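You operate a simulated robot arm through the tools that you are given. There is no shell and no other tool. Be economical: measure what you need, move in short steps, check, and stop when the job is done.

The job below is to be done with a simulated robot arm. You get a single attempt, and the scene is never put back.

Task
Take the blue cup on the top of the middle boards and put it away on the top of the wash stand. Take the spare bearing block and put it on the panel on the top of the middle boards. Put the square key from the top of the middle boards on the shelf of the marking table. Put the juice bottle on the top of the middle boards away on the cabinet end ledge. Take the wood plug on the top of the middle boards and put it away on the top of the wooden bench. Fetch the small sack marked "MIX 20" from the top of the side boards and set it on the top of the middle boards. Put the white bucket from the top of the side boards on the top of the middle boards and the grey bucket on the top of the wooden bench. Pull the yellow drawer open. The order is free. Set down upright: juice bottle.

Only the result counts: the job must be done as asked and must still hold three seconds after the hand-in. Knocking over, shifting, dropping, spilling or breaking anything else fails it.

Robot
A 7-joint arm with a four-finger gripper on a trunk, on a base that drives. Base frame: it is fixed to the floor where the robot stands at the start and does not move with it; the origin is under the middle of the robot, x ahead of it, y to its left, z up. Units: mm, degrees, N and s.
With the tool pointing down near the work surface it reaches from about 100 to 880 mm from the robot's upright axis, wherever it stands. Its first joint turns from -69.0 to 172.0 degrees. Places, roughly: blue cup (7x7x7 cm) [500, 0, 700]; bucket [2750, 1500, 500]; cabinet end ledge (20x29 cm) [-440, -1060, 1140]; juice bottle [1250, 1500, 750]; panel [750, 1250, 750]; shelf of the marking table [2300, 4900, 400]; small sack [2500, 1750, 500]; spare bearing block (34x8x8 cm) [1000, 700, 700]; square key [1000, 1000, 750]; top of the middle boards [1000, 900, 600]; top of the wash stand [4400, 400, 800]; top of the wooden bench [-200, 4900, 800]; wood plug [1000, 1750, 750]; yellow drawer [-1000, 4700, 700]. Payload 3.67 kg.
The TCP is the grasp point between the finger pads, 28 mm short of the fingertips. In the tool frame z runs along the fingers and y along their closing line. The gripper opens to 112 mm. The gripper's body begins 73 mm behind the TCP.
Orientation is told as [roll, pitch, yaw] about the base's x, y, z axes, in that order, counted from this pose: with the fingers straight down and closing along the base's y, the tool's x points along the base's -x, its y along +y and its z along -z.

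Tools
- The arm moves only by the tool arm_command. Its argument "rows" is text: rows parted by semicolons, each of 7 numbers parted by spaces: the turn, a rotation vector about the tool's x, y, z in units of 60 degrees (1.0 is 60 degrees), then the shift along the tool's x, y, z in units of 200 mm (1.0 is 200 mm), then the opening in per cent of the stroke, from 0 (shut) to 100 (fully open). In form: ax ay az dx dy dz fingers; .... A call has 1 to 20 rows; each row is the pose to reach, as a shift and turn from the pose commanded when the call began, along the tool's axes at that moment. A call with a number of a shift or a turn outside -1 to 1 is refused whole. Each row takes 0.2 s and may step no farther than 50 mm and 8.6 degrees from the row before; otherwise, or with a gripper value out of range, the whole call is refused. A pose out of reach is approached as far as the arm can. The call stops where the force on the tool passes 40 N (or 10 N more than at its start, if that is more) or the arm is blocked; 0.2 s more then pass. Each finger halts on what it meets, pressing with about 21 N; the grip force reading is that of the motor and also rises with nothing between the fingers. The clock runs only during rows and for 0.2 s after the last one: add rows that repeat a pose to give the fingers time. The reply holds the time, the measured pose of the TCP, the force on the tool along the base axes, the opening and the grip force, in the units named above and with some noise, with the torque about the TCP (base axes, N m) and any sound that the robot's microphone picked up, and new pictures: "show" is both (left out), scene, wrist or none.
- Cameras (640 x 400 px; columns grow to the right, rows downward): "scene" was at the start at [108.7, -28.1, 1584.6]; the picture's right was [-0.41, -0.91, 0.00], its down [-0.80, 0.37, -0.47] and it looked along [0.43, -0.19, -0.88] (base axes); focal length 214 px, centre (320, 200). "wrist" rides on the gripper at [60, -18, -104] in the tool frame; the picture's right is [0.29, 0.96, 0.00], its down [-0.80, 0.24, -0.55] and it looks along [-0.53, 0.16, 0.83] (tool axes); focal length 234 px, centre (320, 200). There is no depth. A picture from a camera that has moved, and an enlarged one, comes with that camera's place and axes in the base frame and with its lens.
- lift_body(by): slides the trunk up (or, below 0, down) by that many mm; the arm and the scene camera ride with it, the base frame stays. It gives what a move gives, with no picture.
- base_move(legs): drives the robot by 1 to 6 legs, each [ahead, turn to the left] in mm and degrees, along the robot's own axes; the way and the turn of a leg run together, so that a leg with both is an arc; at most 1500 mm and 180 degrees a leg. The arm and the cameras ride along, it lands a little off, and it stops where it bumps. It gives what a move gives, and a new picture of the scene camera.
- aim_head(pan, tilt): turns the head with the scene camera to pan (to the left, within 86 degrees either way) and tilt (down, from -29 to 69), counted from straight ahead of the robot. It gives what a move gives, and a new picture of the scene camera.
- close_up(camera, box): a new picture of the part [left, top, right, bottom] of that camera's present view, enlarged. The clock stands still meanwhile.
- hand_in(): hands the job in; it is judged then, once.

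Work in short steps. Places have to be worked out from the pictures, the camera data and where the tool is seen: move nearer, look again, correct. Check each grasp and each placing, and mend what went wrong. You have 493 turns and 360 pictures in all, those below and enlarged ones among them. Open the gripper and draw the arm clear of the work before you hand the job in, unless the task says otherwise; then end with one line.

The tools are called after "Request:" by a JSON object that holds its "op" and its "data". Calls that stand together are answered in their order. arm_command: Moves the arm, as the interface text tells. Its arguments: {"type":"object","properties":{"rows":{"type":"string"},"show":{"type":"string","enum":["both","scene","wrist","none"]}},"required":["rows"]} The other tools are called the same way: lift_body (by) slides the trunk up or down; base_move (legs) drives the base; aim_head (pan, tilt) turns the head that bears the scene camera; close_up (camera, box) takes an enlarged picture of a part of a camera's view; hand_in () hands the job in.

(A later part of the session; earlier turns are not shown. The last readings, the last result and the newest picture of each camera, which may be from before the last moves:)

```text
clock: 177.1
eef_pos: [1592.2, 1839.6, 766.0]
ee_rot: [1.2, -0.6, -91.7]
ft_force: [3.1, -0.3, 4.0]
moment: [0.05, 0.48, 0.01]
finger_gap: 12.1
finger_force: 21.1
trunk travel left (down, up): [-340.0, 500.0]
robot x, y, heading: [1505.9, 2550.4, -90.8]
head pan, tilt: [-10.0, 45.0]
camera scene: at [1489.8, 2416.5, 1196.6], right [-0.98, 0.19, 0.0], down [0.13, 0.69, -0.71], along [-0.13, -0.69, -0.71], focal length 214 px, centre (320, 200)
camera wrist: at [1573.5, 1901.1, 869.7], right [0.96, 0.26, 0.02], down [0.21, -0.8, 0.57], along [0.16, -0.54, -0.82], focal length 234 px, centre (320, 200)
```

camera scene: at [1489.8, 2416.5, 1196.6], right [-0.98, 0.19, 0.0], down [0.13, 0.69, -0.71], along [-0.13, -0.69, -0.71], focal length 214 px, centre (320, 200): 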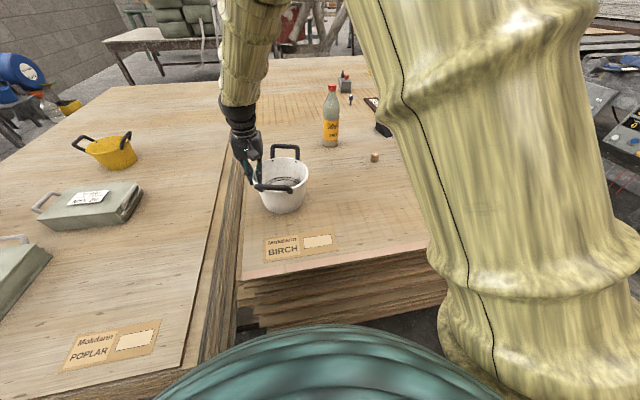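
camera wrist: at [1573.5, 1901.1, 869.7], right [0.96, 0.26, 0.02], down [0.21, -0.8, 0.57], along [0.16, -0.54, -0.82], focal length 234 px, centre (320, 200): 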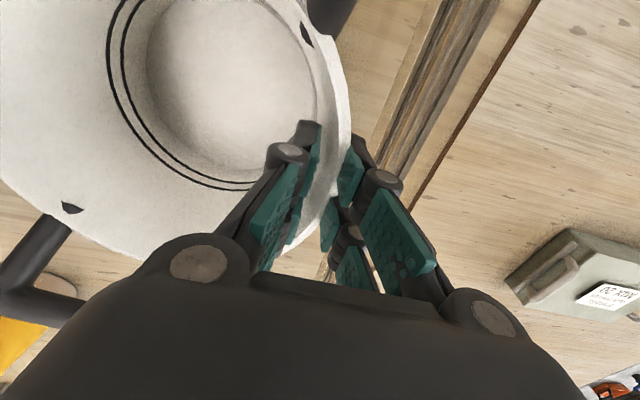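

Light contact starting at z≈766 (bucket likely hung slightly tilted). Lower a little more.

Request:
{"op": "arm_command", "data": {"rows": "0 0 0 0 0 0.03 0;0 0 0 0 0 0.05 0;0 0 0 0 0 0.05 0"}}

Request:
{"op": "close_up", "data": {"camera": "scene", "box": [220, 120, 340, 240]}}

```text
clock: 177.9
eef_pos: [1591.8, 1837.7, 758.4]
ee_rot: [1.3, -0.7, -91.7]
ft_force: [7.9, -5.1, 21.5]
moment: [0.06, 0.49, -0.04]
finger_gap: 13.2
finger_force: 21.0
trunk travel left (down, up): [-340.0, 500.0]
robot x, y, heading: [1504.3, 2548.3, -91.0]
head pan, tilt: [-10.0, 45.0]
camera scene: at [1490.0, 2417.2, 1196.7], right [-0.98, 0.19, 0.0], down [0.13, 0.69, -0.71], along [-0.13, -0.7, -0.71], focal length 214 px, centre (320, 200)
camera wrist: at [1572.6, 1899.7, 862.0], right [0.97, 0.26, 0.02], down [0.2, -0.8, 0.57], along [0.16, -0.55, -0.82], focal length 234 px, centre (320, 200)
```

scene: 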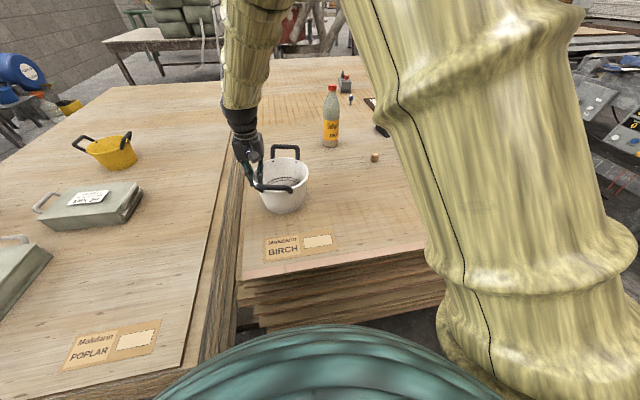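
wrist: 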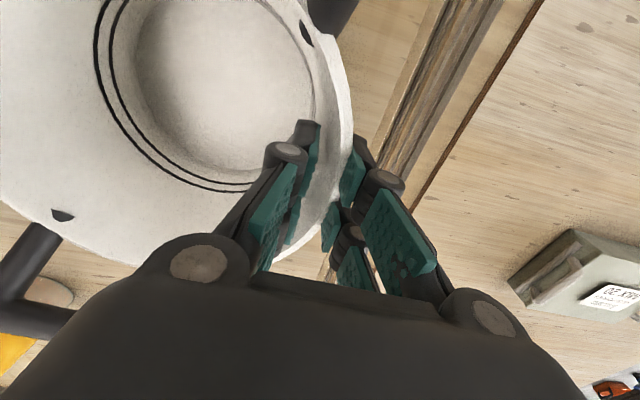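

```text
3.33 times, centred on (280, 180) of scene
camera zoom: at [1490.0, 2417.2, 1196.7], right [-0.98, 0.19, 0.0], down [0.13, 0.69, -0.71], along [-0.13, -0.7, -0.71], focal length 715 px, centre (453, 267)
```

zoom: 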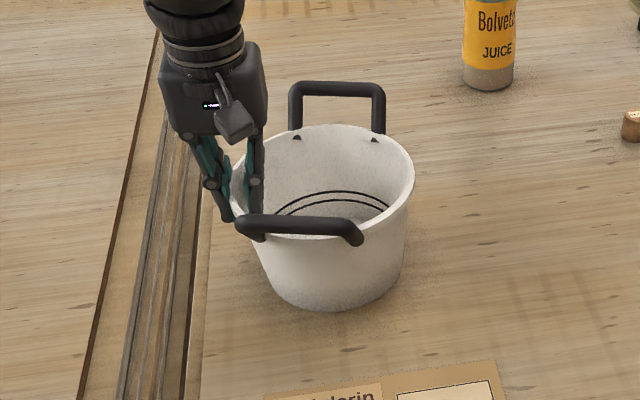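

The bucket is firmly down (21 N). Ease up 3 mm, open, and lift out.

Request:
{"op": "arm_command", "data": {"rows": "0 0 0 0 0 -0.015 0;0 0 0 0 0 -0.015 20;0 0 0 0 0 -0.015 50;0 0 0 0 0 -0.015 90;0 0 0 0 0 -0.015 90;0 0 0 0 0 -0.2 90;0 0 0 0 0 -0.4 90;0 0 0 0 0 -0.6 90;0 0 0 0 0 -0.8 90;0 0 0 0 0 -1 90"}}

Request:
{"op": "close_up", "data": {"camera": "scene", "box": [220, 120, 340, 240]}}

```text
clock: 180.1
eef_pos: [1596.9, 1840.6, 943.4]
ee_rot: [-0.1, -0.1, -91.0]
ft_force: [-1.0, -0.5, 0.1]
moment: [0.02, 0.0, 0.0]
finger_gap: 100.9
finger_force: 0.0
trunk travel left (down, up): [-340.0, 500.0]
robot x, y, heading: [1503.4, 2549.3, -90.7]
head pan, tilt: [-10.0, 45.0]
camera scene: at [1489.3, 2416.6, 1196.4], right [-0.98, 0.19, 0.0], down [0.13, 0.69, -0.71], along [-0.13, -0.69, -0.71], focal length 214 px, centre (320, 200)
camera wrist: at [1578.5, 1901.9, 1047.1], right [0.96, 0.27, 0.0], down [0.23, -0.8, 0.56], along [0.15, -0.54, -0.83], focal length 234 px, centre (320, 200)
```

scene: 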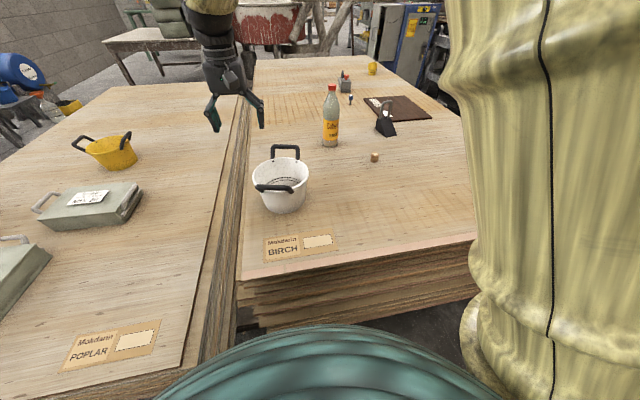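
wrist: 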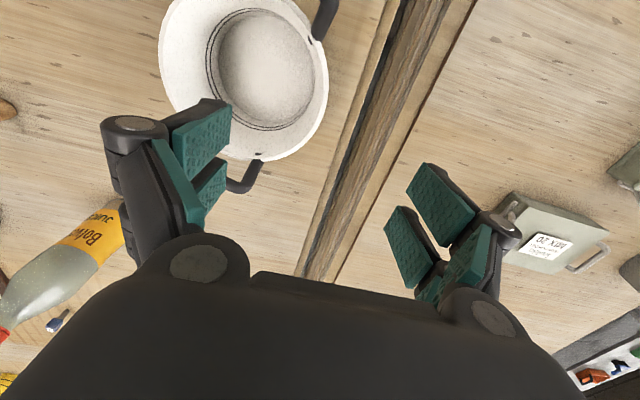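

```text
3.33 times, centred on (280, 180) of scene
camera zoom: at [1489.3, 2416.6, 1196.4], right [-0.98, 0.19, 0.0], down [0.13, 0.69, -0.71], along [-0.13, -0.69, -0.71], focal length 715 px, centre (453, 267)
```

zoom: 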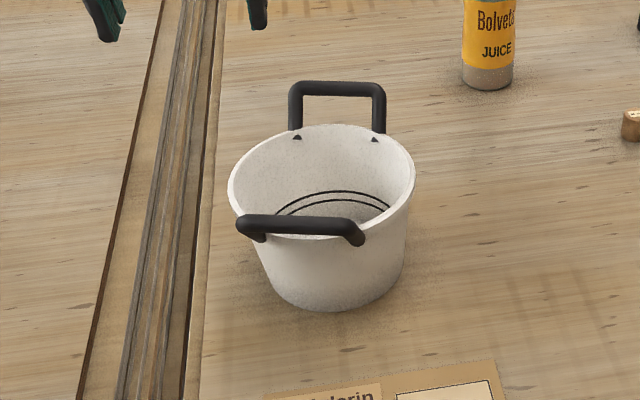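

White bucket is well placed. Next the wood plug, nearby: retract the arm and shift the base west to x≈1100.

Request:
{"op": "arm_command", "data": {"rows": "0 0 0 0.2 0 -0.1 100;0 0 0 0.4 0 -0.2 100;0 0 0 0.6 0 -0.2 100;0 0 0 0.8 -0.1 -0.2 100;0 0 0 1 -0.2 -0.2 100", "show": "none"}}

Request:
{"op": "base_move", "data": {"legs": [[0, -90], [400, 0], [0, 90], [80, 0]]}}

```text
clock: 181.3
eef_pos: [1562.3, 2042.7, 983.9]
ee_rot: [0.0, -0.3, -90.8]
ft_force: [-0.4, -0.2, 0.5]
moment: [-0.03, 0.0, 0.0]
finger_gap: 112.2
finger_force: 0.1
trunk travel left (down, up): [-340.0, 500.0]
robot x, y, heading: [1507.2, 2548.8, -91.0]
head pan, tilt: [-10.0, 45.0]
```

```text
clock: 192.2
eef_pos: [1144.3, 1966.3, 982.7]
ee_rot: [0.0, -0.1, -91.7]
ft_force: [0.6, -0.6, -0.4]
moment: [0.06, 0.02, 0.03]
finger_gap: 112.3
finger_force: 0.0
trunk travel left (down, up): [-340.0, 500.0]
robot x, y, heading: [1098.1, 2473.9, -91.9]
head pan, tilt: [-10.0, 45.0]
camera scene: at [1075.6, 2342.6, 1196.3], right [-0.98, 0.2, 0.0], down [0.14, 0.69, -0.71], along [-0.14, -0.69, -0.71], focal length 214 px, centre (320, 200)
```

scene: 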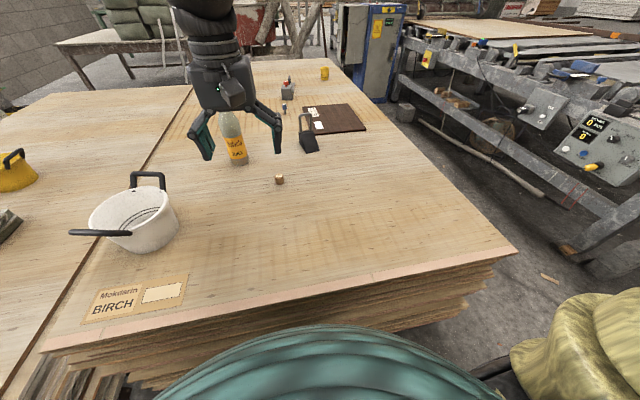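

Plug is near (1102,1702). Move over it and look with the wrist camera.

Request:
{"op": "arm_command", "data": {"rows": "0 0 0 -0.2 -0.04 0.1 100;0 0 0 -0.4 -0.08 0.2 100;0 0 0 -0.6 -0.12 0.3 100;0 0 0 -0.8 -0.15 0.4 100;0 0 0 -1 -0.18 0.5 100"}}

```text
clock: 193.3
eef_pos: [1100.8, 1767.5, 879.1]
ee_rot: [0.0, -0.2, -91.8]
ft_force: [0.2, 0.2, -0.6]
moment: [0.05, 0.03, 0.0]
finger_gap: 111.9
finger_force: 0.0
trunk travel left (down, up): [-340.0, 500.0]
robot x, y, heading: [1088.9, 2474.6, -91.6]
head pan, tilt: [-10.0, 45.0]
camera scene: at [1075.6, 2343.0, 1196.3], right [-0.98, 0.2, 0.0], down [0.14, 0.69, -0.71], along [-0.14, -0.69, -0.71], focal length 214 px, centre (320, 200)
camera wrist: at [1085.5, 1828.2, 983.4], right [0.97, 0.26, 0.0], down [0.22, -0.8, 0.56], along [0.14, -0.54, -0.83], focal length 234 px, centre (320, 200)
```

scene: 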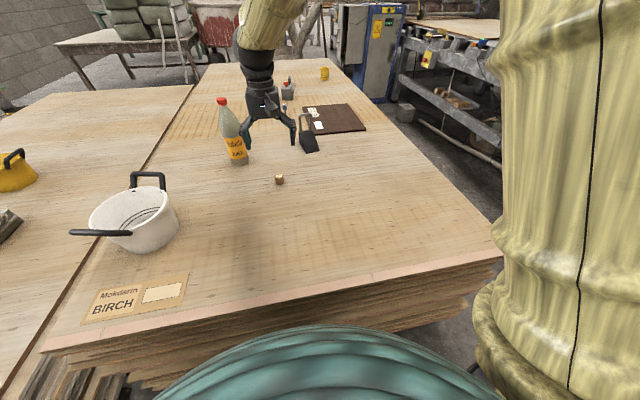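
wrist: 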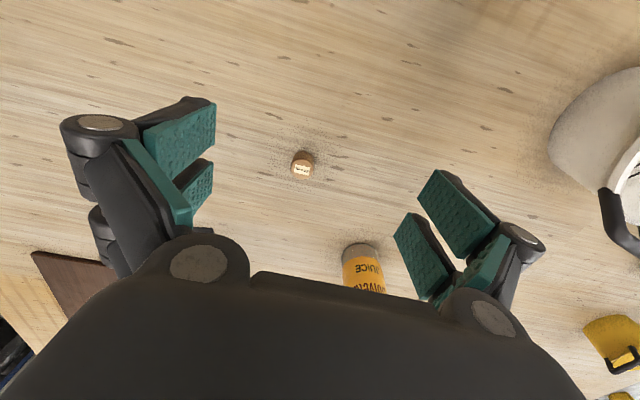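

Triangulation: plug centre ≈(1104,1662), z≈642. Move above it at z≈760 and re-check.

Request:
{"op": "arm_command", "data": {"rows": "0 0 0 -0.2 0.01 0.15 100;0 0 0 -0.4 0.02 0.3 100;0 0 0 -0.525 0.03 0.45 100;0 0 0 -0.525 0.03 0.6 100"}}

```text
clock: 194.3
eef_pos: [1106.4, 1662.8, 764.0]
ee_rot: [-0.1, 0.0, -91.6]
ft_force: [0.4, 0.1, -0.4]
moment: [0.01, -0.02, 0.0]
finger_gap: 112.0
finger_force: 0.0
trunk travel left (down, up): [-340.0, 500.0]
robot x, y, heading: [1088.1, 2475.3, -91.7]
head pan, tilt: [-10.0, 45.0]
camera scene: at [1075.7, 2343.1, 1196.4], right [-0.98, 0.2, 0.0], down [0.14, 0.69, -0.71], along [-0.14, -0.69, -0.71], focal length 214 px, centre (320, 200)
camera wrist: at [1089.6, 1723.4, 867.9], right [0.97, 0.26, 0.0], down [0.22, -0.8, 0.56], along [0.14, -0.54, -0.83], focal length 234 px, centre (320, 200)
```

scene: 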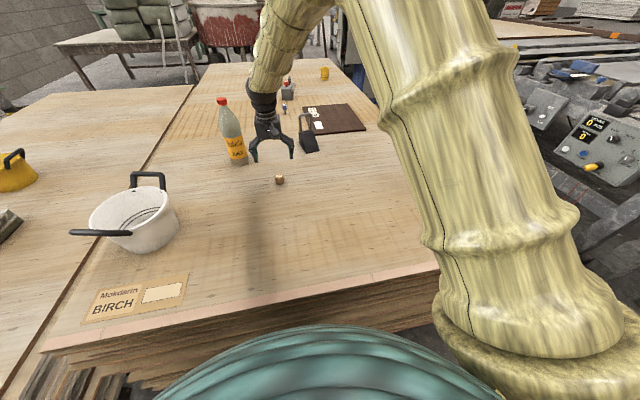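
wrist: 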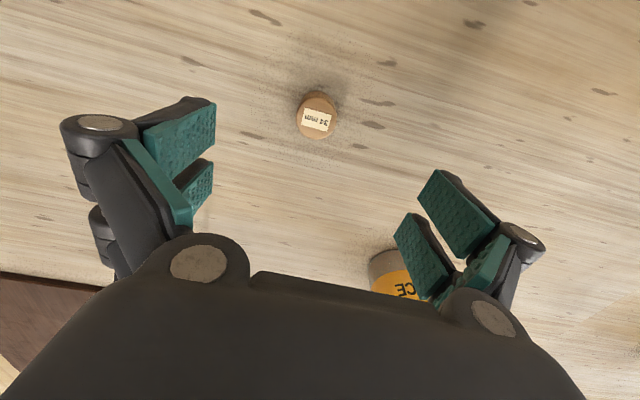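

Plug "34 mm": top at z≈663, centre (1099,1672). Correct and descend to z≈664, then close.

Request:
{"op": "arm_command", "data": {"rows": "0 0 0 0.045 -0.035 0.15 100;0 0 0 0.045 -0.035 0.35 100;0 0 0 0.045 -0.035 0.5 100;0 0 0 0.045 -0.035 0.5 65;0 0 0 0.045 -0.035 0.5 35;0 0 0 0.045 -0.035 0.5 20;0 0 0 0.045 -0.035 0.5 20"}}

```text
clock: 195.9
eef_pos: [1099.7, 1671.1, 667.8]
ee_rot: [0.0, -0.6, -91.8]
ft_force: [-1.3, 9.7, 22.2]
moment: [0.71, 0.13, -0.05]
finger_gap: 31.0
finger_force: 20.8
trunk travel left (down, up): [-340.0, 500.0]
robot x, y, heading: [1090.7, 2477.6, -91.4]
head pan, tilt: [-10.0, 45.0]
stopped in row 7: the force on the tool passed its limit at 41 N (the readings are from after the stop); the commanded pose is now the measured one
camera scene: at [1075.5, 2345.9, 1196.5], right [-0.98, 0.2, 0.0], down [0.14, 0.69, -0.71], along [-0.14, -0.69, -0.71], focal length 214 px, centre (320, 200)
camera wrist: at [1084.0, 1732.2, 771.5], right [0.97, 0.26, 0.0], down [0.22, -0.8, 0.56], along [0.14, -0.54, -0.83], focal length 234 px, centre (320, 200)
```

scene: 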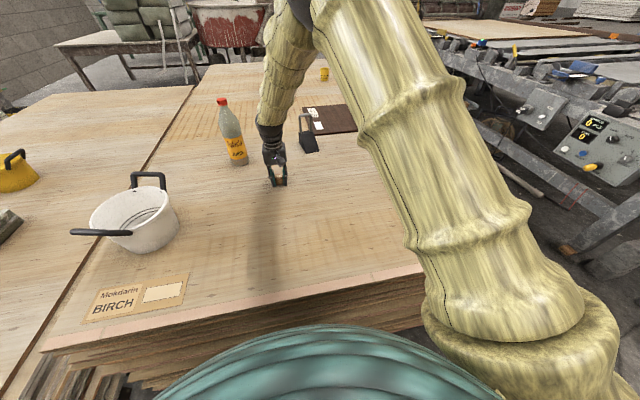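
wrist: 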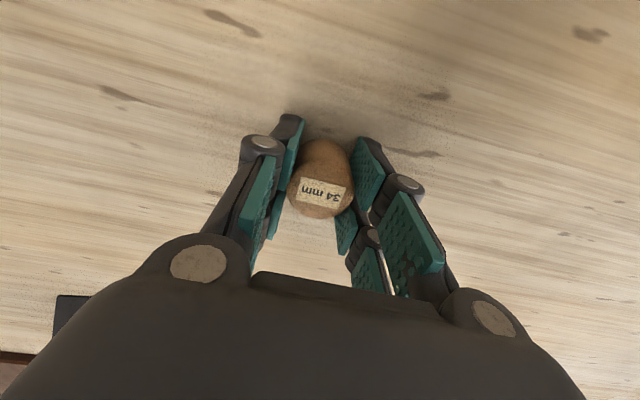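

Plug gripped (fingertips touched the boards: top ≈640). Lift it.

Request:
{"op": "arm_command", "data": {"rows": "0 0 0 0 0 -0.1 15;0 0 0 0 0 -0.3 15;0 0 0 0 0 -0.5 15;0 0 0 0 0 -0.7 15;0 0 0 0.1 0 -0.9 15;0 0 0 0.3 0 -1 15;0 0 0 0.5 0 -1 15;0 0 0 0.7 0 -1 15;0 0 0 0.9 0 -1 15"}}

```text
clock: 197.9
eef_pos: [1102.1, 1850.0, 861.3]
ee_rot: [0.1, -0.5, -91.9]
ft_force: [0.8, -0.8, 0.2]
moment: [-0.03, -0.03, -0.02]
finger_gap: 30.9
finger_force: 21.1
trunk travel left (down, up): [-340.0, 500.0]
robot x, y, heading: [1092.5, 2474.4, -91.5]
head pan, tilt: [-10.0, 45.0]
camera scene: at [1075.6, 2344.0, 1196.5], right [-0.98, 0.2, 0.0], down [0.14, 0.69, -0.71], along [-0.14, -0.69, -0.71], focal length 214 px, centre (320, 200)
camera wrist: at [1085.6, 1911.7, 964.3], right [0.97, 0.26, 0.0], down [0.21, -0.8, 0.56], along [0.14, -0.54, -0.83], focal length 234 px, centre (320, 200)
```

scene: 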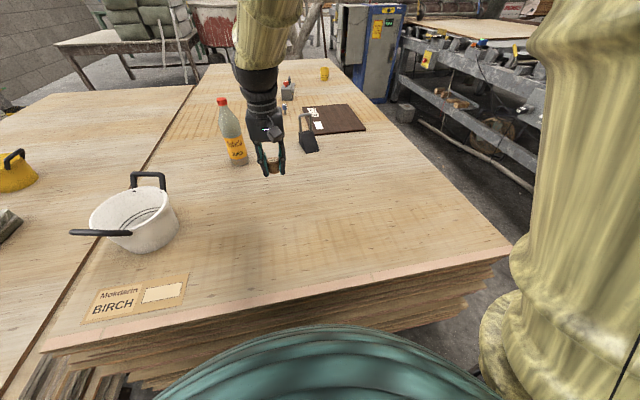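
wrist: 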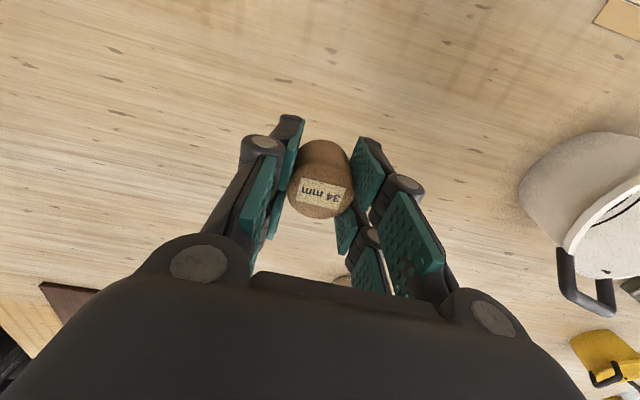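

Plug secure. Retract, raise the trunk, and drive to the benches (north).

Request:
{"op": "arm_command", "data": {"rows": "0 0 0 0.2 0 0 15;0 0 0 0.4 0 0 15;0 0 0 0.6 0.1 0 15;0 0 0 0.7 0.2 0 15", "show": "none"}}

Request:
{"op": "lift_body", "data": {"by": 250}}

Request:
{"op": "base_move", "data": {"legs": [[-60, 0], [0, -88], [1100, 0], [0, -90]]}}

Request:
{"op": "aim_head", "data": {"pan": 15, "tilt": 35}}

```text
clock: 198.9
eef_pos: [1151.4, 1991.0, 860.7]
ee_rot: [-0.2, -0.5, -91.7]
ft_force: [0.2, 0.6, -0.3]
moment: [-0.05, 0.01, -0.02]
finger_gap: 31.0
finger_force: 21.3
trunk travel left (down, up): [-340.0, 500.0]
robot x, y, heading: [1091.7, 2475.1, -91.9]
head pan, tilt: [-10.0, 45.0]
```

```text
clock: 201.5
eef_pos: [1149.0, 1989.4, 1110.4]
ee_rot: [0.0, -0.5, -91.6]
ft_force: [0.7, 0.0, -0.7]
moment: [-0.01, -0.01, -0.02]
finger_gap: 30.7
finger_force: 20.6
trunk travel left (down, up): [-590.0, 250.0]
robot x, y, heading: [1095.7, 2474.8, -91.6]
head pan, tilt: [-10.0, 45.0]
```

```text
clock: 215.3
eef_pos: [-94.5, 3029.9, 1110.8]
ee_rot: [-0.1, -0.5, 91.2]
ft_force: [0.5, -0.2, 0.1]
moment: [-0.01, 0.02, 0.0]
finger_gap: 30.5
finger_force: 21.3
trunk travel left (down, up): [-590.0, 250.0]
robot x, y, heading: [-11.4, 2552.2, 91.1]
head pan, tilt: [-10.0, 45.0]
camera scene: at [-1.6, 2678.2, 1446.4], right [0.99, -0.15, 0.0], down [-0.11, -0.7, -0.71], along [0.11, 0.7, -0.71], focal length 214 px, centre (320, 200)
```

scene: 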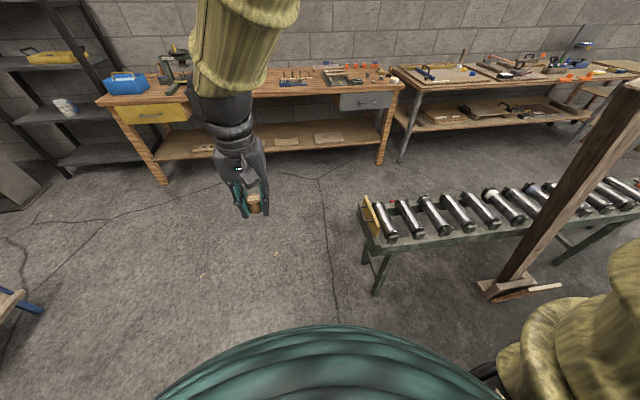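

```text
clock: 216.2
eef_pos: [-93.9, 3031.0, 1111.2]
ee_rot: [-0.1, -0.6, 91.2]
ft_force: [-0.3, -0.3, -0.4]
moment: [0.03, 0.01, 0.02]
finger_gap: 30.6
finger_force: 20.6
trunk travel left (down, up): [-590.0, 250.0]
robot x, y, heading: [-12.9, 2548.6, 91.3]
head pan, tilt: [15.0, 35.0]
camera scene: at [-38.7, 2682.5, 1461.2], right [0.96, 0.28, 0.0], down [0.16, -0.55, -0.82], along [-0.23, 0.79, -0.57], focal length 214 px, centre (320, 200)
```

scene: 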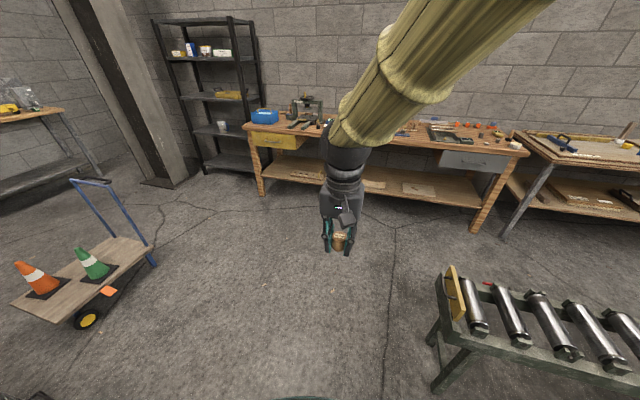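

Bench front at y≈4650, top z≈810. Drive 1350 closer.

Request:
{"op": "base_move", "data": {"legs": [[1350, 0]]}}

Request:
{"op": "aim_head", "data": {"pan": -10, "tilt": 40}}

```text
clock: 222.8
eef_pos: [-181.5, 4345.0, 1111.5]
ee_rot: [0.0, -0.4, 94.2]
ft_force: [-0.5, 0.3, -0.3]
moment: [0.0, 0.02, -0.02]
finger_gap: 30.4
finger_force: 21.3
trunk travel left (down, up): [-590.0, 250.0]
robot x, y, heading: [-75.7, 3867.5, 94.2]
head pan, tilt: [15.0, 35.0]
camera scene: at [-108.2, 4000.8, 1461.2], right [0.94, 0.33, 0.0], down [0.19, -0.54, -0.82], along [-0.27, 0.77, -0.57], focal length 214 px, centre (320, 200)
```

scene: 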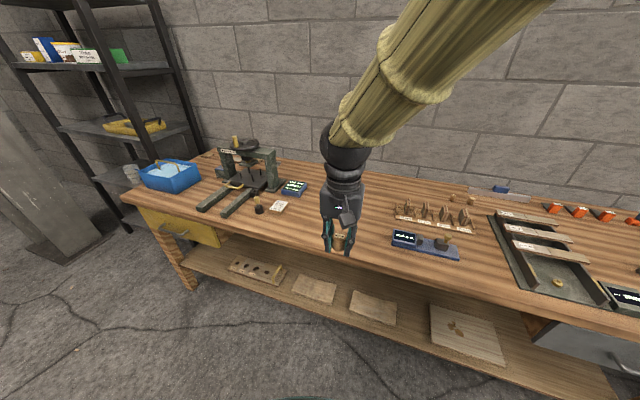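

```text
clock: 223.7
eef_pos: [-181.3, 4345.6, 1110.6]
ee_rot: [0.0, -0.6, 94.1]
ft_force: [-0.5, -0.4, -0.1]
moment: [0.0, -0.01, 0.0]
finger_gap: 30.5
finger_force: 21.2
trunk travel left (down, up): [-590.0, 250.0]
robot x, y, heading: [-76.6, 3869.3, 94.1]
head pan, tilt: [-10.0, 40.0]
camera scene: at [-70.7, 4001.9, 1453.7], right [0.99, -0.1, 0.0], down [-0.06, -0.64, -0.77], along [0.08, 0.76, -0.64], focal length 214 px, centre (320, 200)
```

scene: 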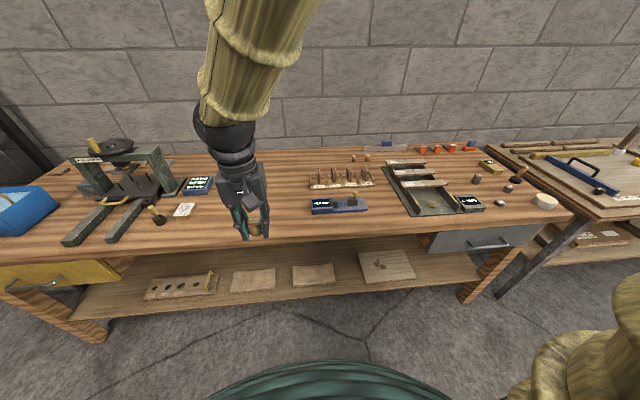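

Free zone on the bench: x −540…−45, y 4690–5080. Drive 150 closer and bring the plug over (−130,4760).

Request:
{"op": "base_move", "data": {"legs": [[150, 0]]}}

Request:
{"op": "arm_command", "data": {"rows": "0 0 0 -0.2 -0.06 0 15;0 0 0 -0.4 -0.12 0 15;0 0 0 -0.6 -0.18 0.1 15;0 0 0 -0.8 -0.24 0.2 15;0 0 0 -0.98 -0.3 0.3 15", "show": "wrist"}}

```text
clock: 225.1
eef_pos: [-192.4, 4497.1, 1109.7]
ee_rot: [-0.1, -0.4, 94.1]
ft_force: [0.2, 0.7, -0.8]
moment: [-0.09, -0.02, -0.01]
finger_gap: 30.5
finger_force: 21.2
trunk travel left (down, up): [-590.0, 250.0]
robot x, y, heading: [-84.1, 4017.3, 94.1]
head pan, tilt: [-10.0, 40.0]
camera scene: at [-81.6, 4153.2, 1453.5], right [0.99, -0.1, 0.0], down [-0.07, -0.64, -0.77], along [0.08, 0.76, -0.64], focal length 214 px, centre (320, 200)
```

scene: 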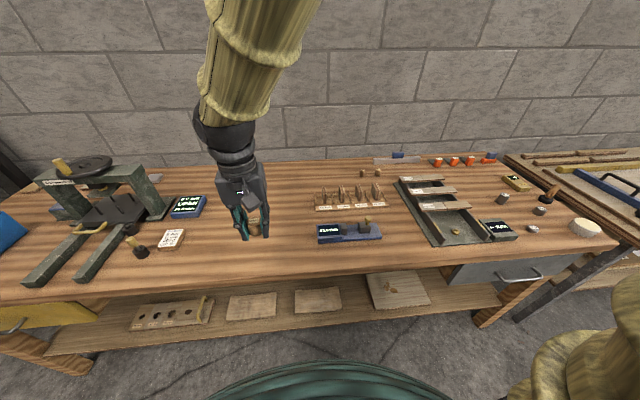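

```text
clock: 226.3
eef_pos: [-147.0, 4693.6, 1050.7]
ee_rot: [0.1, -0.3, 94.0]
ft_force: [0.0, 0.2, 0.1]
moment: [-0.03, 0.02, 0.01]
finger_gap: 30.3
finger_force: 20.7
trunk travel left (down, up): [-590.0, 250.0]
robot x, y, heading: [-84.3, 4016.3, 94.3]
head pan, tilt: [-10.0, 40.0]
camera wrist: at [-124.7, 4636.0, 1156.1], right [-0.93, -0.36, 0.0], down [-0.3, 0.77, 0.56], along [-0.2, 0.52, -0.83], focal length 234 px, centre (320, 200)
```

wrist: 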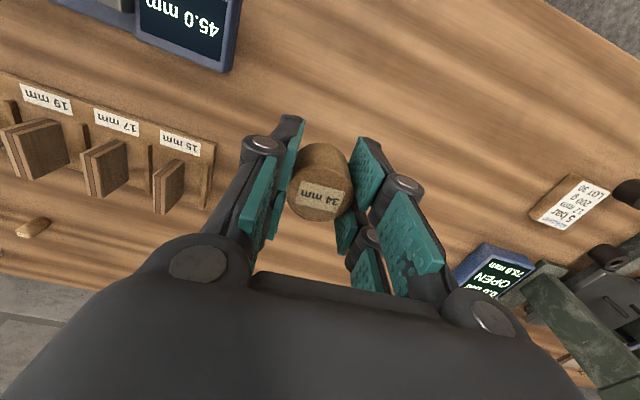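

Move to (−160,4760) and descend toward the bench.

Request:
{"op": "arm_command", "data": {"rows": "0 0 0 -0.15 0.02 0.15 15;0 0 0 -0.3 0.04 0.3 15;0 0 0 -0.33 0.04 0.5 15;0 0 0 -0.33 0.04 0.7 15;0 0 0 -0.33 0.04 0.85 15"}}

```text
clock: 227.5
eef_pos: [-158.4, 4761.9, 884.0]
ee_rot: [0.0, -0.4, 94.2]
ft_force: [0.2, -0.1, -1.3]
moment: [-0.05, -0.01, 0.0]
finger_gap: 30.6
finger_force: 21.0
trunk travel left (down, up): [-590.0, 250.0]
robot x, y, heading: [-87.1, 4013.9, 94.4]
head pan, tilt: [-10.0, 40.0]
camera scene: at [-81.9, 4152.4, 1453.6], right [0.99, -0.1, 0.0], down [-0.07, -0.64, -0.77], along [0.08, 0.76, -0.64], focal length 214 px, centre (320, 200)
camera wrist: at [-136.0, 4702.9, 988.4], right [-0.93, -0.36, 0.0], down [-0.3, 0.77, 0.56], along [-0.2, 0.52, -0.83], focal length 234 px, centre (320, 200)
```

scene: 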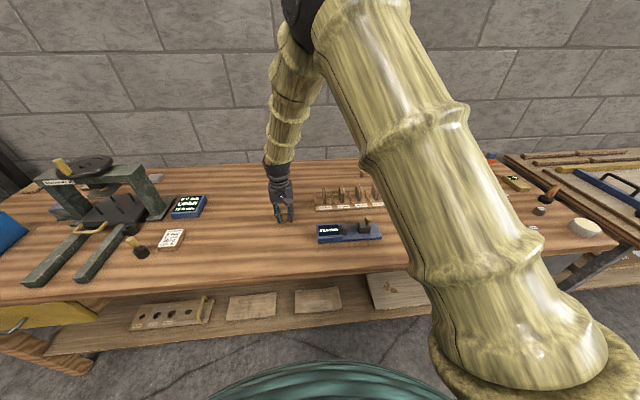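
wrist: 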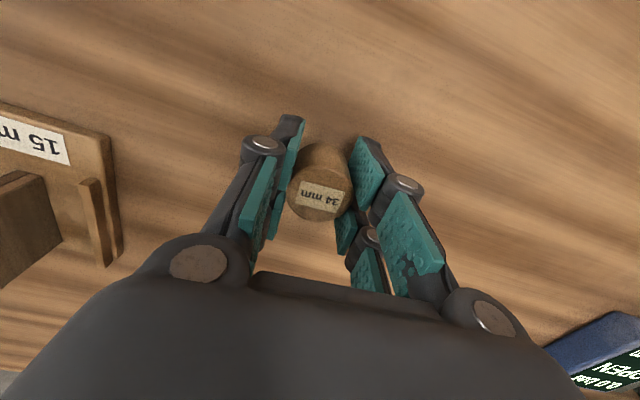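

Descend gently until contact.

Request:
{"op": "arm_command", "data": {"rows": "0 0 0 0 0 0.05 15;0 0 0 0 0 0.1 15;0 0 0 0 0 0.15 15;0 0 0 0 0 0.15 15", "show": "none"}}

Request:
{"op": "arm_command", "data": {"rows": "0 0 0 0 0 0.03 15;0 0 0 0 0 0.06 15;0 0 0 0 0 0.06 15", "show": "none"}}

```text
clock: 227.9
eef_pos: [-157.1, 4760.5, 877.8]
ee_rot: [0.0, -0.5, 94.1]
ft_force: [1.3, -8.0, 13.1]
moment: [-0.63, 0.04, 0.03]
finger_gap: 30.5
finger_force: 20.9
trunk travel left (down, up): [-590.0, 250.0]
robot x, y, heading: [-83.6, 4015.4, 94.4]
head pan, tilt: [-10.0, 40.0]
stopped in row 2: the force on the tool passed its limit at 43 N (the readings are from after the stop); the commanded pose is now the measured one
```

```text
clock: 228.3
eef_pos: [-158.7, 4761.8, 878.0]
ee_rot: [0.1, -0.8, 94.2]
ft_force: [0.2, -12.6, 26.5]
moment: [-0.94, -0.3, -0.11]
finger_gap: 30.5
finger_force: 21.6
trunk travel left (down, up): [-590.0, 250.0]
robot x, y, heading: [-85.8, 4014.6, 94.4]
head pan, tilt: [-10.0, 40.0]
stopped in row 2: the force on the tool passed its limit at 47 N (the readings are from after the stop); the commanded pose is now the measured one
```

Contact at z≈878 (bench top ≈850). Release and lift.

Request:
{"op": "arm_command", "data": {"rows": "0 0 0 0 0 -0.01 15;0 0 0 0 0 -0.015 35;0 0 0 0 0 -0.02 55;0 0 0 0 0 -0.05 55;0 0 0 0 0 -0.2 55;0 0 0 0 0 -0.4 60;0 0 0 0 0 -0.6 60;0 0 0 0 0 -0.8 60"}}

```text
clock: 230.1
eef_pos: [-156.7, 4759.1, 1035.0]
ee_rot: [0.1, -0.8, 94.1]
ft_force: [0.0, 0.5, 0.2]
moment: [0.0, -0.03, 0.01]
finger_gap: 67.0
finger_force: 0.1
trunk travel left (down, up): [-590.0, 250.0]
robot x, y, heading: [-84.2, 4017.1, 94.1]
head pan, tilt: [-10.0, 40.0]
camera scene: at [-81.2, 4150.1, 1453.7], right [0.99, -0.1, 0.0], down [-0.07, -0.64, -0.77], along [0.08, 0.76, -0.64], focal length 214 px, centre (320, 200)
camera wrist: at [-134.5, 4700.9, 1139.0], right [-0.93, -0.36, 0.0], down [-0.3, 0.77, 0.56], along [-0.2, 0.53, -0.83], focal length 234 px, centre (320, 200)
```

scene: 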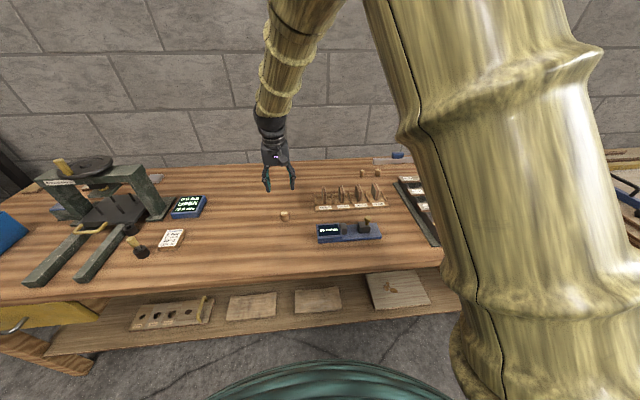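
wrist: 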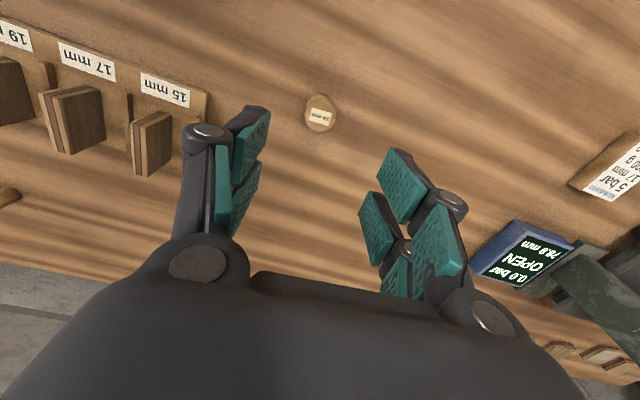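

Plug placed upright on the bench. Now the yellow drawer: retract and move the base left to face it.

Request:
{"op": "arm_command", "data": {"rows": "0 0 0 0.2 0 0 60;0 0 0 0.4 0 0 60;0 0 0 0.6 0 0 60;0 0 0 0.8 0 0 60;0 0 0 0.98 0 0 60", "show": "none"}}

Request:
{"op": "base_move", "data": {"legs": [[-300, 0], [0, 86], [950, 0], [0, -90]]}}

Request:
{"op": "aim_head", "data": {"pan": 0, "tilt": 35}}

```text
clock: 231.3
eef_pos: [-143.9, 4565.8, 1034.0]
ee_rot: [0.0, -0.7, 94.1]
ft_force: [0.0, -0.1, -0.5]
moment: [0.03, 0.05, 0.03]
finger_gap: 67.0
finger_force: 0.0
trunk travel left (down, up): [-590.0, 250.0]
robot x, y, heading: [-88.2, 4017.9, 94.5]
head pan, tilt: [-10.0, 40.0]
```

```text
clock: 245.4
eef_pos: [-1005.4, 4307.5, 1033.5]
ee_rot: [-0.1, -0.5, 87.1]
ft_force: [0.3, 0.0, 0.5]
moment: [0.01, 0.0, 0.04]
finger_gap: 67.0
finger_force: 0.0
trunk travel left (down, up): [-590.0, 250.0]
robot x, y, heading: [-1015.7, 3760.8, 87.5]
head pan, tilt: [-10.0, 40.0]
camera scene: at [-995.0, 3888.3, 1453.7], right [0.98, -0.22, 0.0], down [-0.14, -0.63, -0.77], along [0.17, 0.75, -0.64], focal length 214 px, centre (320, 200)
```

scene: 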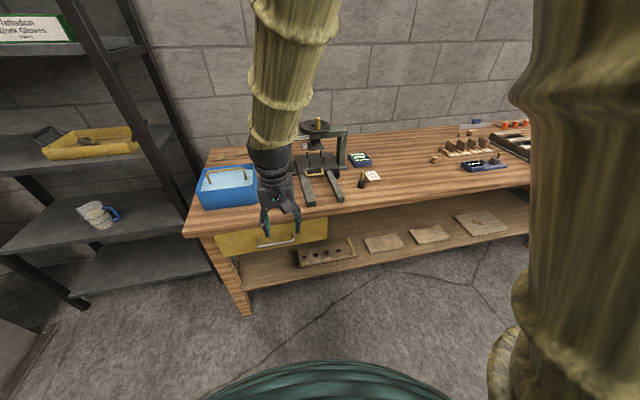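

```text
clock: 246.1
eef_pos: [-1005.7, 4306.4, 1032.7]
ee_rot: [0.1, -0.6, 87.1]
ft_force: [-0.1, -0.3, 0.0]
moment: [0.01, 0.0, 0.01]
finger_gap: 67.1
finger_force: 0.0
trunk travel left (down, up): [-590.0, 250.0]
robot x, y, heading: [-1012.9, 3756.6, 87.4]
head pan, tilt: [0.0, 35.0]
camera scene: at [-1009.7, 3893.4, 1461.2], right [1.0, -0.05, 0.0], down [-0.03, -0.57, -0.82], along [0.04, 0.82, -0.57], focal length 214 px, centre (320, 200)
```

scene: 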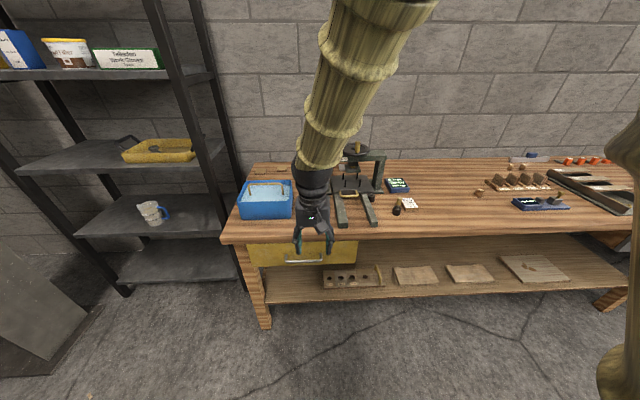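

Zoom in on the drawer handle.

Request:
{"op": "close_up", "data": {"camera": "scene", "box": [230, 220, 370, 300]}}

```text
4.57 times, centred on (300, 260) of scene
camera zoom: at [-1009.7, 3893.4, 1461.2], right [1.0, -0.05, 0.0], down [-0.03, -0.57, -0.82], along [0.04, 0.82, -0.57], focal length 980 px, centre (411, -74)
```

zoom: 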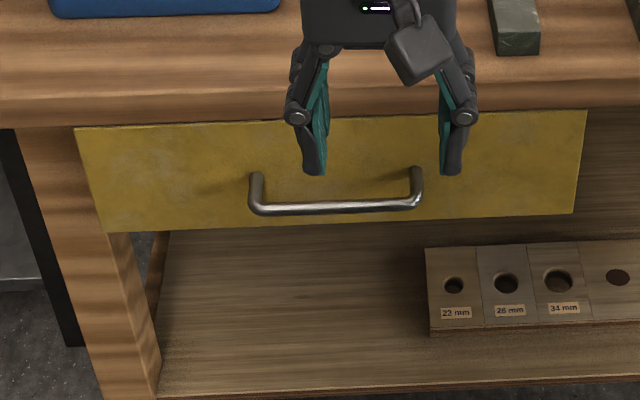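

Lower the trunk ~290 so the gripper is at handle height in front of the bench, and get a second view.

Request:
{"op": "lift_body", "data": {"by": -290}}

Request:
{"op": "arm_command", "data": {"rows": "0 -0.14 0 0 0 0 60;0 -0.28 0 0 0 0 60;0 -0.42 0 0 0 0 60;0 -0.56 0 0 0 0 60;0 -0.7 0 0 0 0 60;0 -0.84 0 0 0 0 60;0 -0.98 0 0 0 0 60"}}

```text
clock: 249.0
eef_pos: [-1006.1, 4308.0, 741.8]
ee_rot: [0.0, -0.7, 87.2]
ft_force: [0.1, -0.5, 1.4]
moment: [0.02, 0.01, 0.01]
finger_gap: 67.3
finger_force: 0.1
trunk travel left (down, up): [-300.0, 540.0]
robot x, y, heading: [-1017.7, 3758.6, 87.0]
head pan, tilt: [0.0, 35.0]
```

```text
clock: 250.6
eef_pos: [-1009.0, 4310.2, 743.1]
ee_rot: [0.0, -59.2, 86.1]
ft_force: [-2.6, -0.1, 2.1]
moment: [-0.12, -0.13, -0.21]
finger_gap: 67.1
finger_force: 0.0
out of reach, approached as far as the arm can: row 4, 7
trunk travel left (down, up): [-300.0, 540.0]
robot x, y, heading: [-1019.2, 3756.6, 87.1]
head pan, tilt: [0.0, 35.0]
camera scene: at [-1010.8, 3893.1, 1171.3], right [1.0, -0.05, 0.0], down [-0.03, -0.57, -0.82], along [0.04, 0.82, -0.57], focal length 214 px, centre (320, 200)
camera wrist: at [-999.1, 4190.7, 745.6], right [-0.97, -0.08, -0.25], down [-0.24, -0.05, 0.97], along [-0.09, 1.0, 0.03], focal length 234 px, centre (320, 200)
```

scene: 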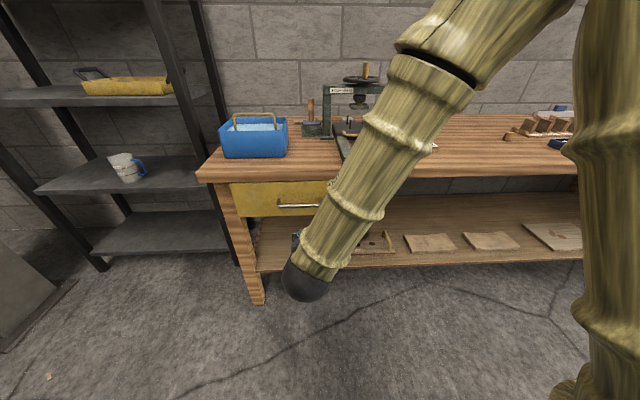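
wrist: 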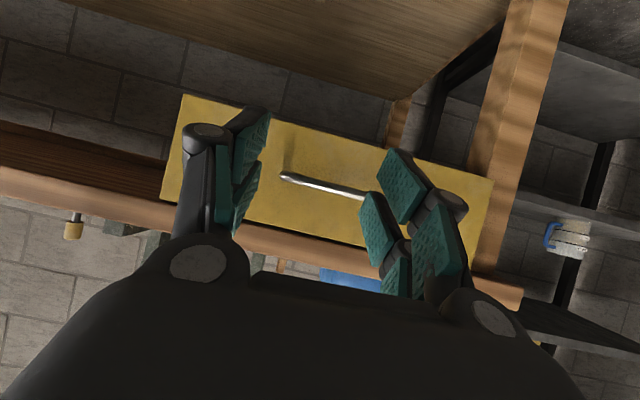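

Handle bar found at about (−1052, 4480, 745), running along x. Roll the tool 90° about its axis so the fingers close across the bar.

Request:
{"op": "arm_command", "data": {"rows": "0 0 0.14 0 0 0 60;0 0 0.28 0 0 0 60;0 0 0.42 0 0 0 60;0 0 0.56 0 0 0 60;0 0 0.7 0 0 0 60;0 0 0.84 0 0 0 60;0 0 0.98 0 0 0 60"}}

```text
clock: 252.2
eef_pos: [-1009.9, 4313.9, 743.1]
ee_rot: [55.3, -26.4, 14.1]
ft_force: [0.0, 0.6, -1.0]
moment: [-0.03, -0.01, -0.02]
finger_gap: 67.2
finger_force: 0.1
trunk travel left (down, up): [-300.0, 540.0]
robot x, y, heading: [-1016.1, 3758.9, 87.4]
head pan, tilt: [0.0, 35.0]
camera scene: at [-1009.1, 3894.2, 1171.2], right [1.0, -0.05, 0.0], down [-0.03, -0.57, -0.82], along [0.04, 0.82, -0.57], focal length 214 px, centre (320, 200)
camera wrist: at [-1057.4, 4203.3, 756.7], right [-0.72, 0.38, 0.58], down [0.55, -0.19, 0.81], along [0.42, 0.9, -0.07], focal length 234 px, centre (320, 200)
```

scene: 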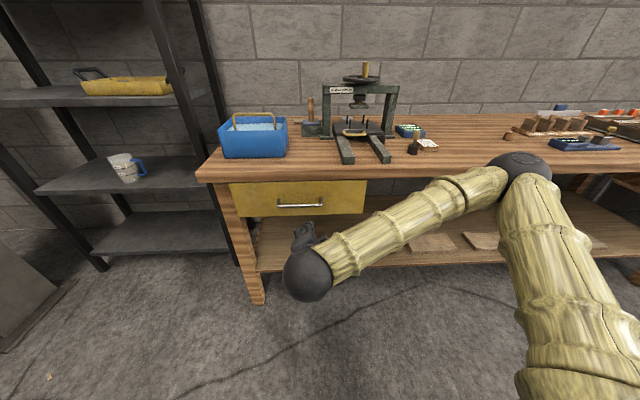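
wrist: 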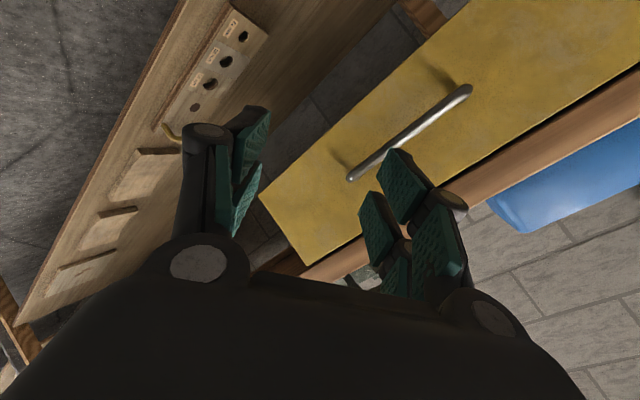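

Elbow is clear of the bench. Finish the roll (another ~31°).

Request:
{"op": "arm_command", "data": {"rows": "0 0 0.13 0 0 0 60;0 0 0.26 0 0 0 60;0 0 0.39 0 0 0 60;0 0 0.52 0 0 0 60;0 0 0.52 0 0 0 60"}}

```text
clock: 253.4
eef_pos: [-990.6, 4348.9, 730.7]
ee_rot: [59.4, 0.3, -2.8]
ft_force: [-0.1, 0.1, -0.5]
moment: [-0.04, 0.01, 0.02]
finger_gap: 67.3
finger_force: 0.0
out of reach, approached as far as the arm can: row 2, 3, 4, 5
trunk travel left (down, up): [-300.0, 540.0]
robot x, y, heading: [-1018.3, 3757.4, 87.4]
head pan, tilt: [0.0, 35.0]
camera scene: at [-1009.4, 3893.6, 1171.2], right [1.0, -0.05, 0.0], down [-0.03, -0.57, -0.82], along [0.04, 0.82, -0.57], focal length 214 px, centre (320, 200)
camera wrist: at [-1055.6, 4253.7, 768.8], right [-0.26, 0.5, 0.83], down [0.78, -0.39, 0.49], along [0.57, 0.77, -0.29], focal length 234 px, centre (320, 200)
```

scene: 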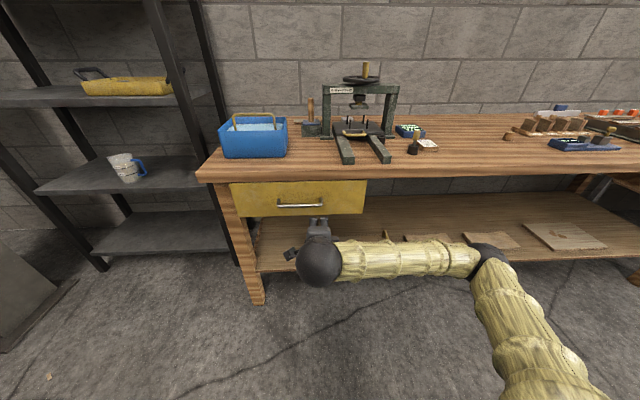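
wrist: 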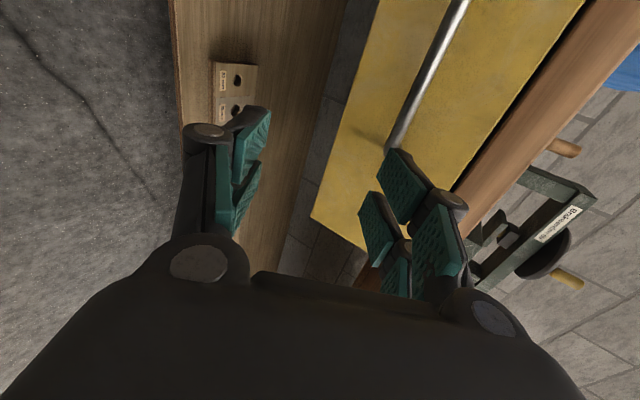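

Tool is now rolled correctly (roll 59°, fingers closing in the vertical plane). Move to a pre-grasp point behind the handle.

Request:
{"op": "arm_command", "data": {"rows": "0 0 0 0.1 0.13 0.02 45;0 0 0 0.2 0.26 0.05 45;0 0 0 0.31 0.384 0.07 45;0 0 0 0.31 0.384 0.07 45"}}

```text
clock: 254.4
eef_pos: [-1050.9, 4404.9, 790.3]
ee_rot: [59.4, 0.1, -2.9]
ft_force: [0.3, -0.2, 0.0]
moment: [0.01, 0.01, 0.0]
finger_gap: 50.5
finger_force: 0.1
trunk travel left (down, up): [-300.0, 540.0]
robot x, y, heading: [-1018.6, 3758.9, 87.5]
head pan, tilt: [0.0, 35.0]
camera scene: at [-1009.9, 3893.5, 1171.2], right [1.0, -0.05, 0.0], down [-0.03, -0.57, -0.82], along [0.04, 0.82, -0.57], focal length 214 px, centre (320, 200)
camera wrist: at [-1115.5, 4309.6, 827.4], right [-0.26, 0.5, 0.82], down [0.78, -0.4, 0.49], along [0.57, 0.77, -0.29], focal length 234 px, centre (320, 200)
```

scene: 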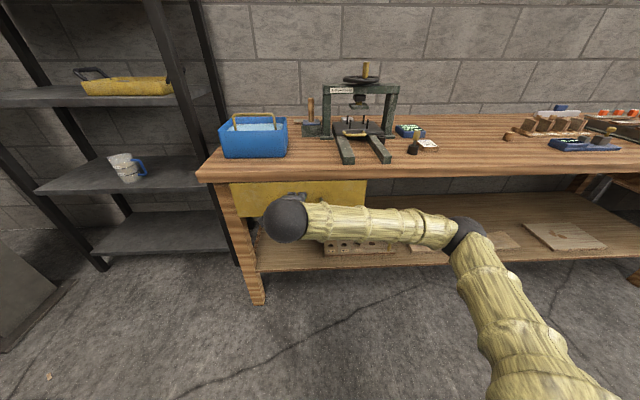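
wrist: 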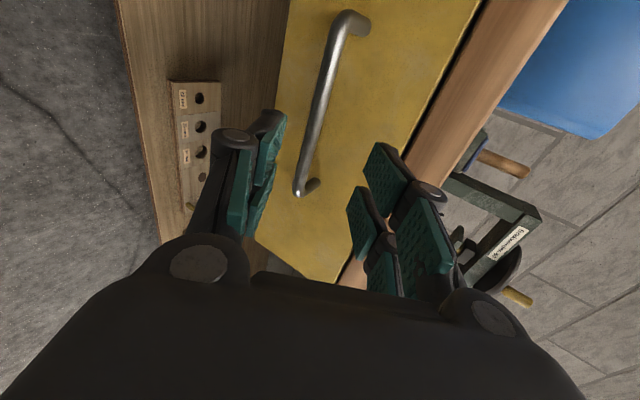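

Bar is centred between the fingers at ≈(−1055,4480,740). Advance along the tool and close.

Request:
{"op": "arm_command", "data": {"rows": "0 0 0 0 -0.01 0.15 45;0 0 0 0 -0.02 0.3 45;0 0 0 0 -0.025 0.41 45;0 0 0 0 -0.025 0.41 20;0 0 0 0 -0.025 0.41 0;0 0 0 0 -0.025 0.41 0"}}

```text
clock: 255.8
eef_pos: [-1046.6, 4472.1, 743.5]
ee_rot: [59.3, 0.1, -3.0]
ft_force: [0.2, 1.6, 1.9]
moment: [0.04, -1.98, 1.27]
finger_gap: 13.6
finger_force: 44.7
trunk travel left (down, up): [-300.0, 540.0]
robot x, y, heading: [-1016.3, 3758.7, 87.2]
head pan, tilt: [0.0, 35.0]
camera scene: at [-1009.8, 3893.5, 1171.3], right [1.0, -0.05, 0.0], down [-0.03, -0.57, -0.82], along [0.04, 0.82, -0.57], focal length 214 px, centre (320, 200)
camera wrist: at [-1111.3, 4375.6, 781.5], right [-0.26, 0.5, 0.82], down [0.78, -0.39, 0.49], along [0.57, 0.77, -0.29], focal length 234 px, centre (320, 200)
```

scene: 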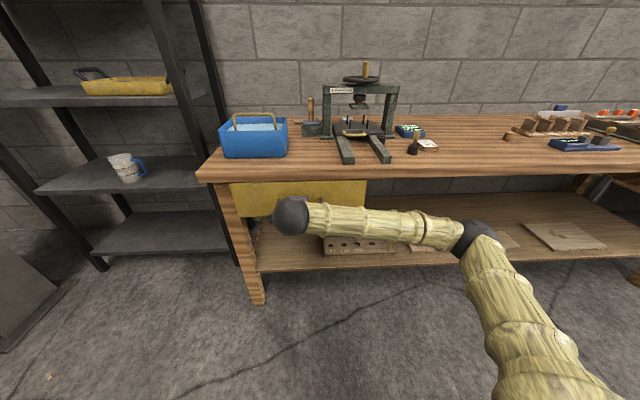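
wrist: 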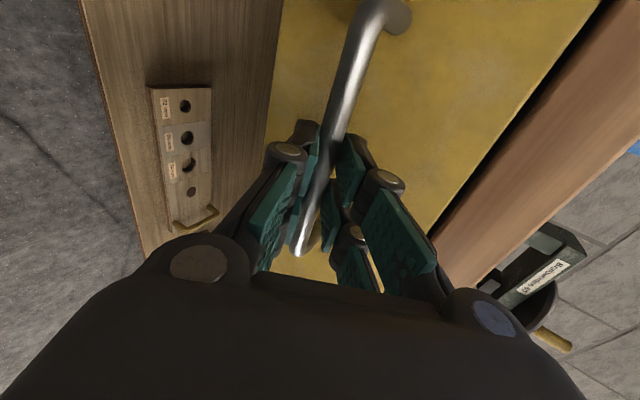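

Bar gripped. Pull straight back (−y) 200 mm.

Request:
{"op": "arm_command", "data": {"rows": "0 0 0 -0.005 -0.05 -0.085 0;0 0 0 -0.01 -0.1 -0.17 0;0 0 0 -0.015 -0.15 -0.26 0;0 0 0 -0.02 -0.2 -0.34 0;0 0 0 -0.03 -0.26 -0.43 0;0 0 0 -0.035 -0.32 -0.53 0;0 0 0 -0.04 -0.38 -0.64 0;0 0 0 -0.045 -0.44 -0.75 0;0 0 0 -0.05 -0.51 -0.86 0"}}

```text
clock: 257.2
eef_pos: [-1045.6, 4371.6, 743.5]
ee_rot: [60.1, 0.6, -1.8]
ft_force: [-1.4, 2.3, 15.2]
moment: [0.12, -1.34, 2.28]
finger_gap: 13.5
finger_force: 45.0
out of reach, approached as far as the arm can: row 5, 6
trunk travel left (down, up): [-300.0, 540.0]
robot x, y, heading: [-1017.1, 3755.2, 87.4]
head pan, tilt: [0.0, 35.0]
stopped in row 6: the force on the tool passed its limit at 48 N (the readings are from after the stop); the commanded pose is now the measured one
camera scene: at [-1010.2, 3892.8, 1171.4], right [1.0, -0.05, 0.0], down [-0.03, -0.57, -0.82], along [0.04, 0.82, -0.57], focal length 214 px, centre (320, 200)
camera wrist: at [-1108.6, 4276.1, 780.8], right [-0.27, 0.49, 0.83], down [0.79, -0.39, 0.48], along [0.55, 0.78, -0.28], focal length 234 px, centre (320, 200)
```

scene: 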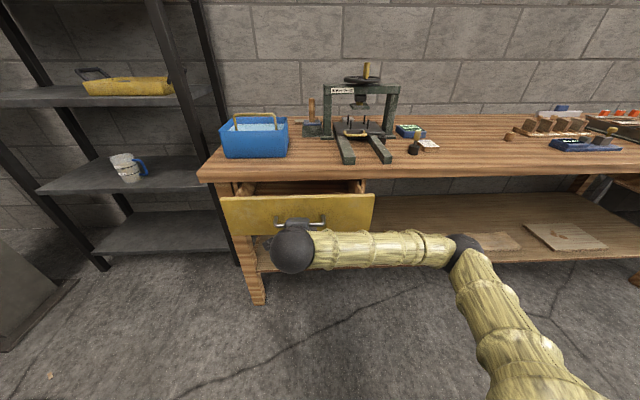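
wrist: 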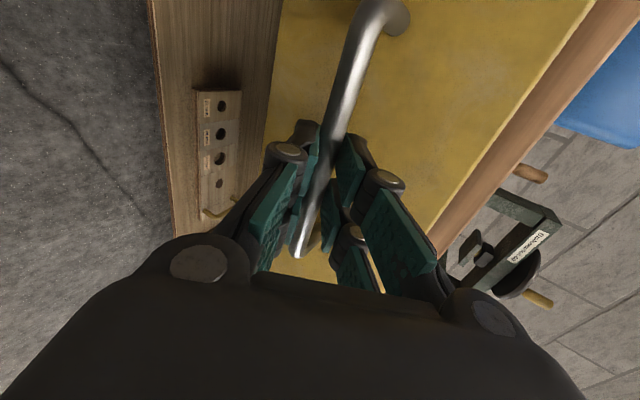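

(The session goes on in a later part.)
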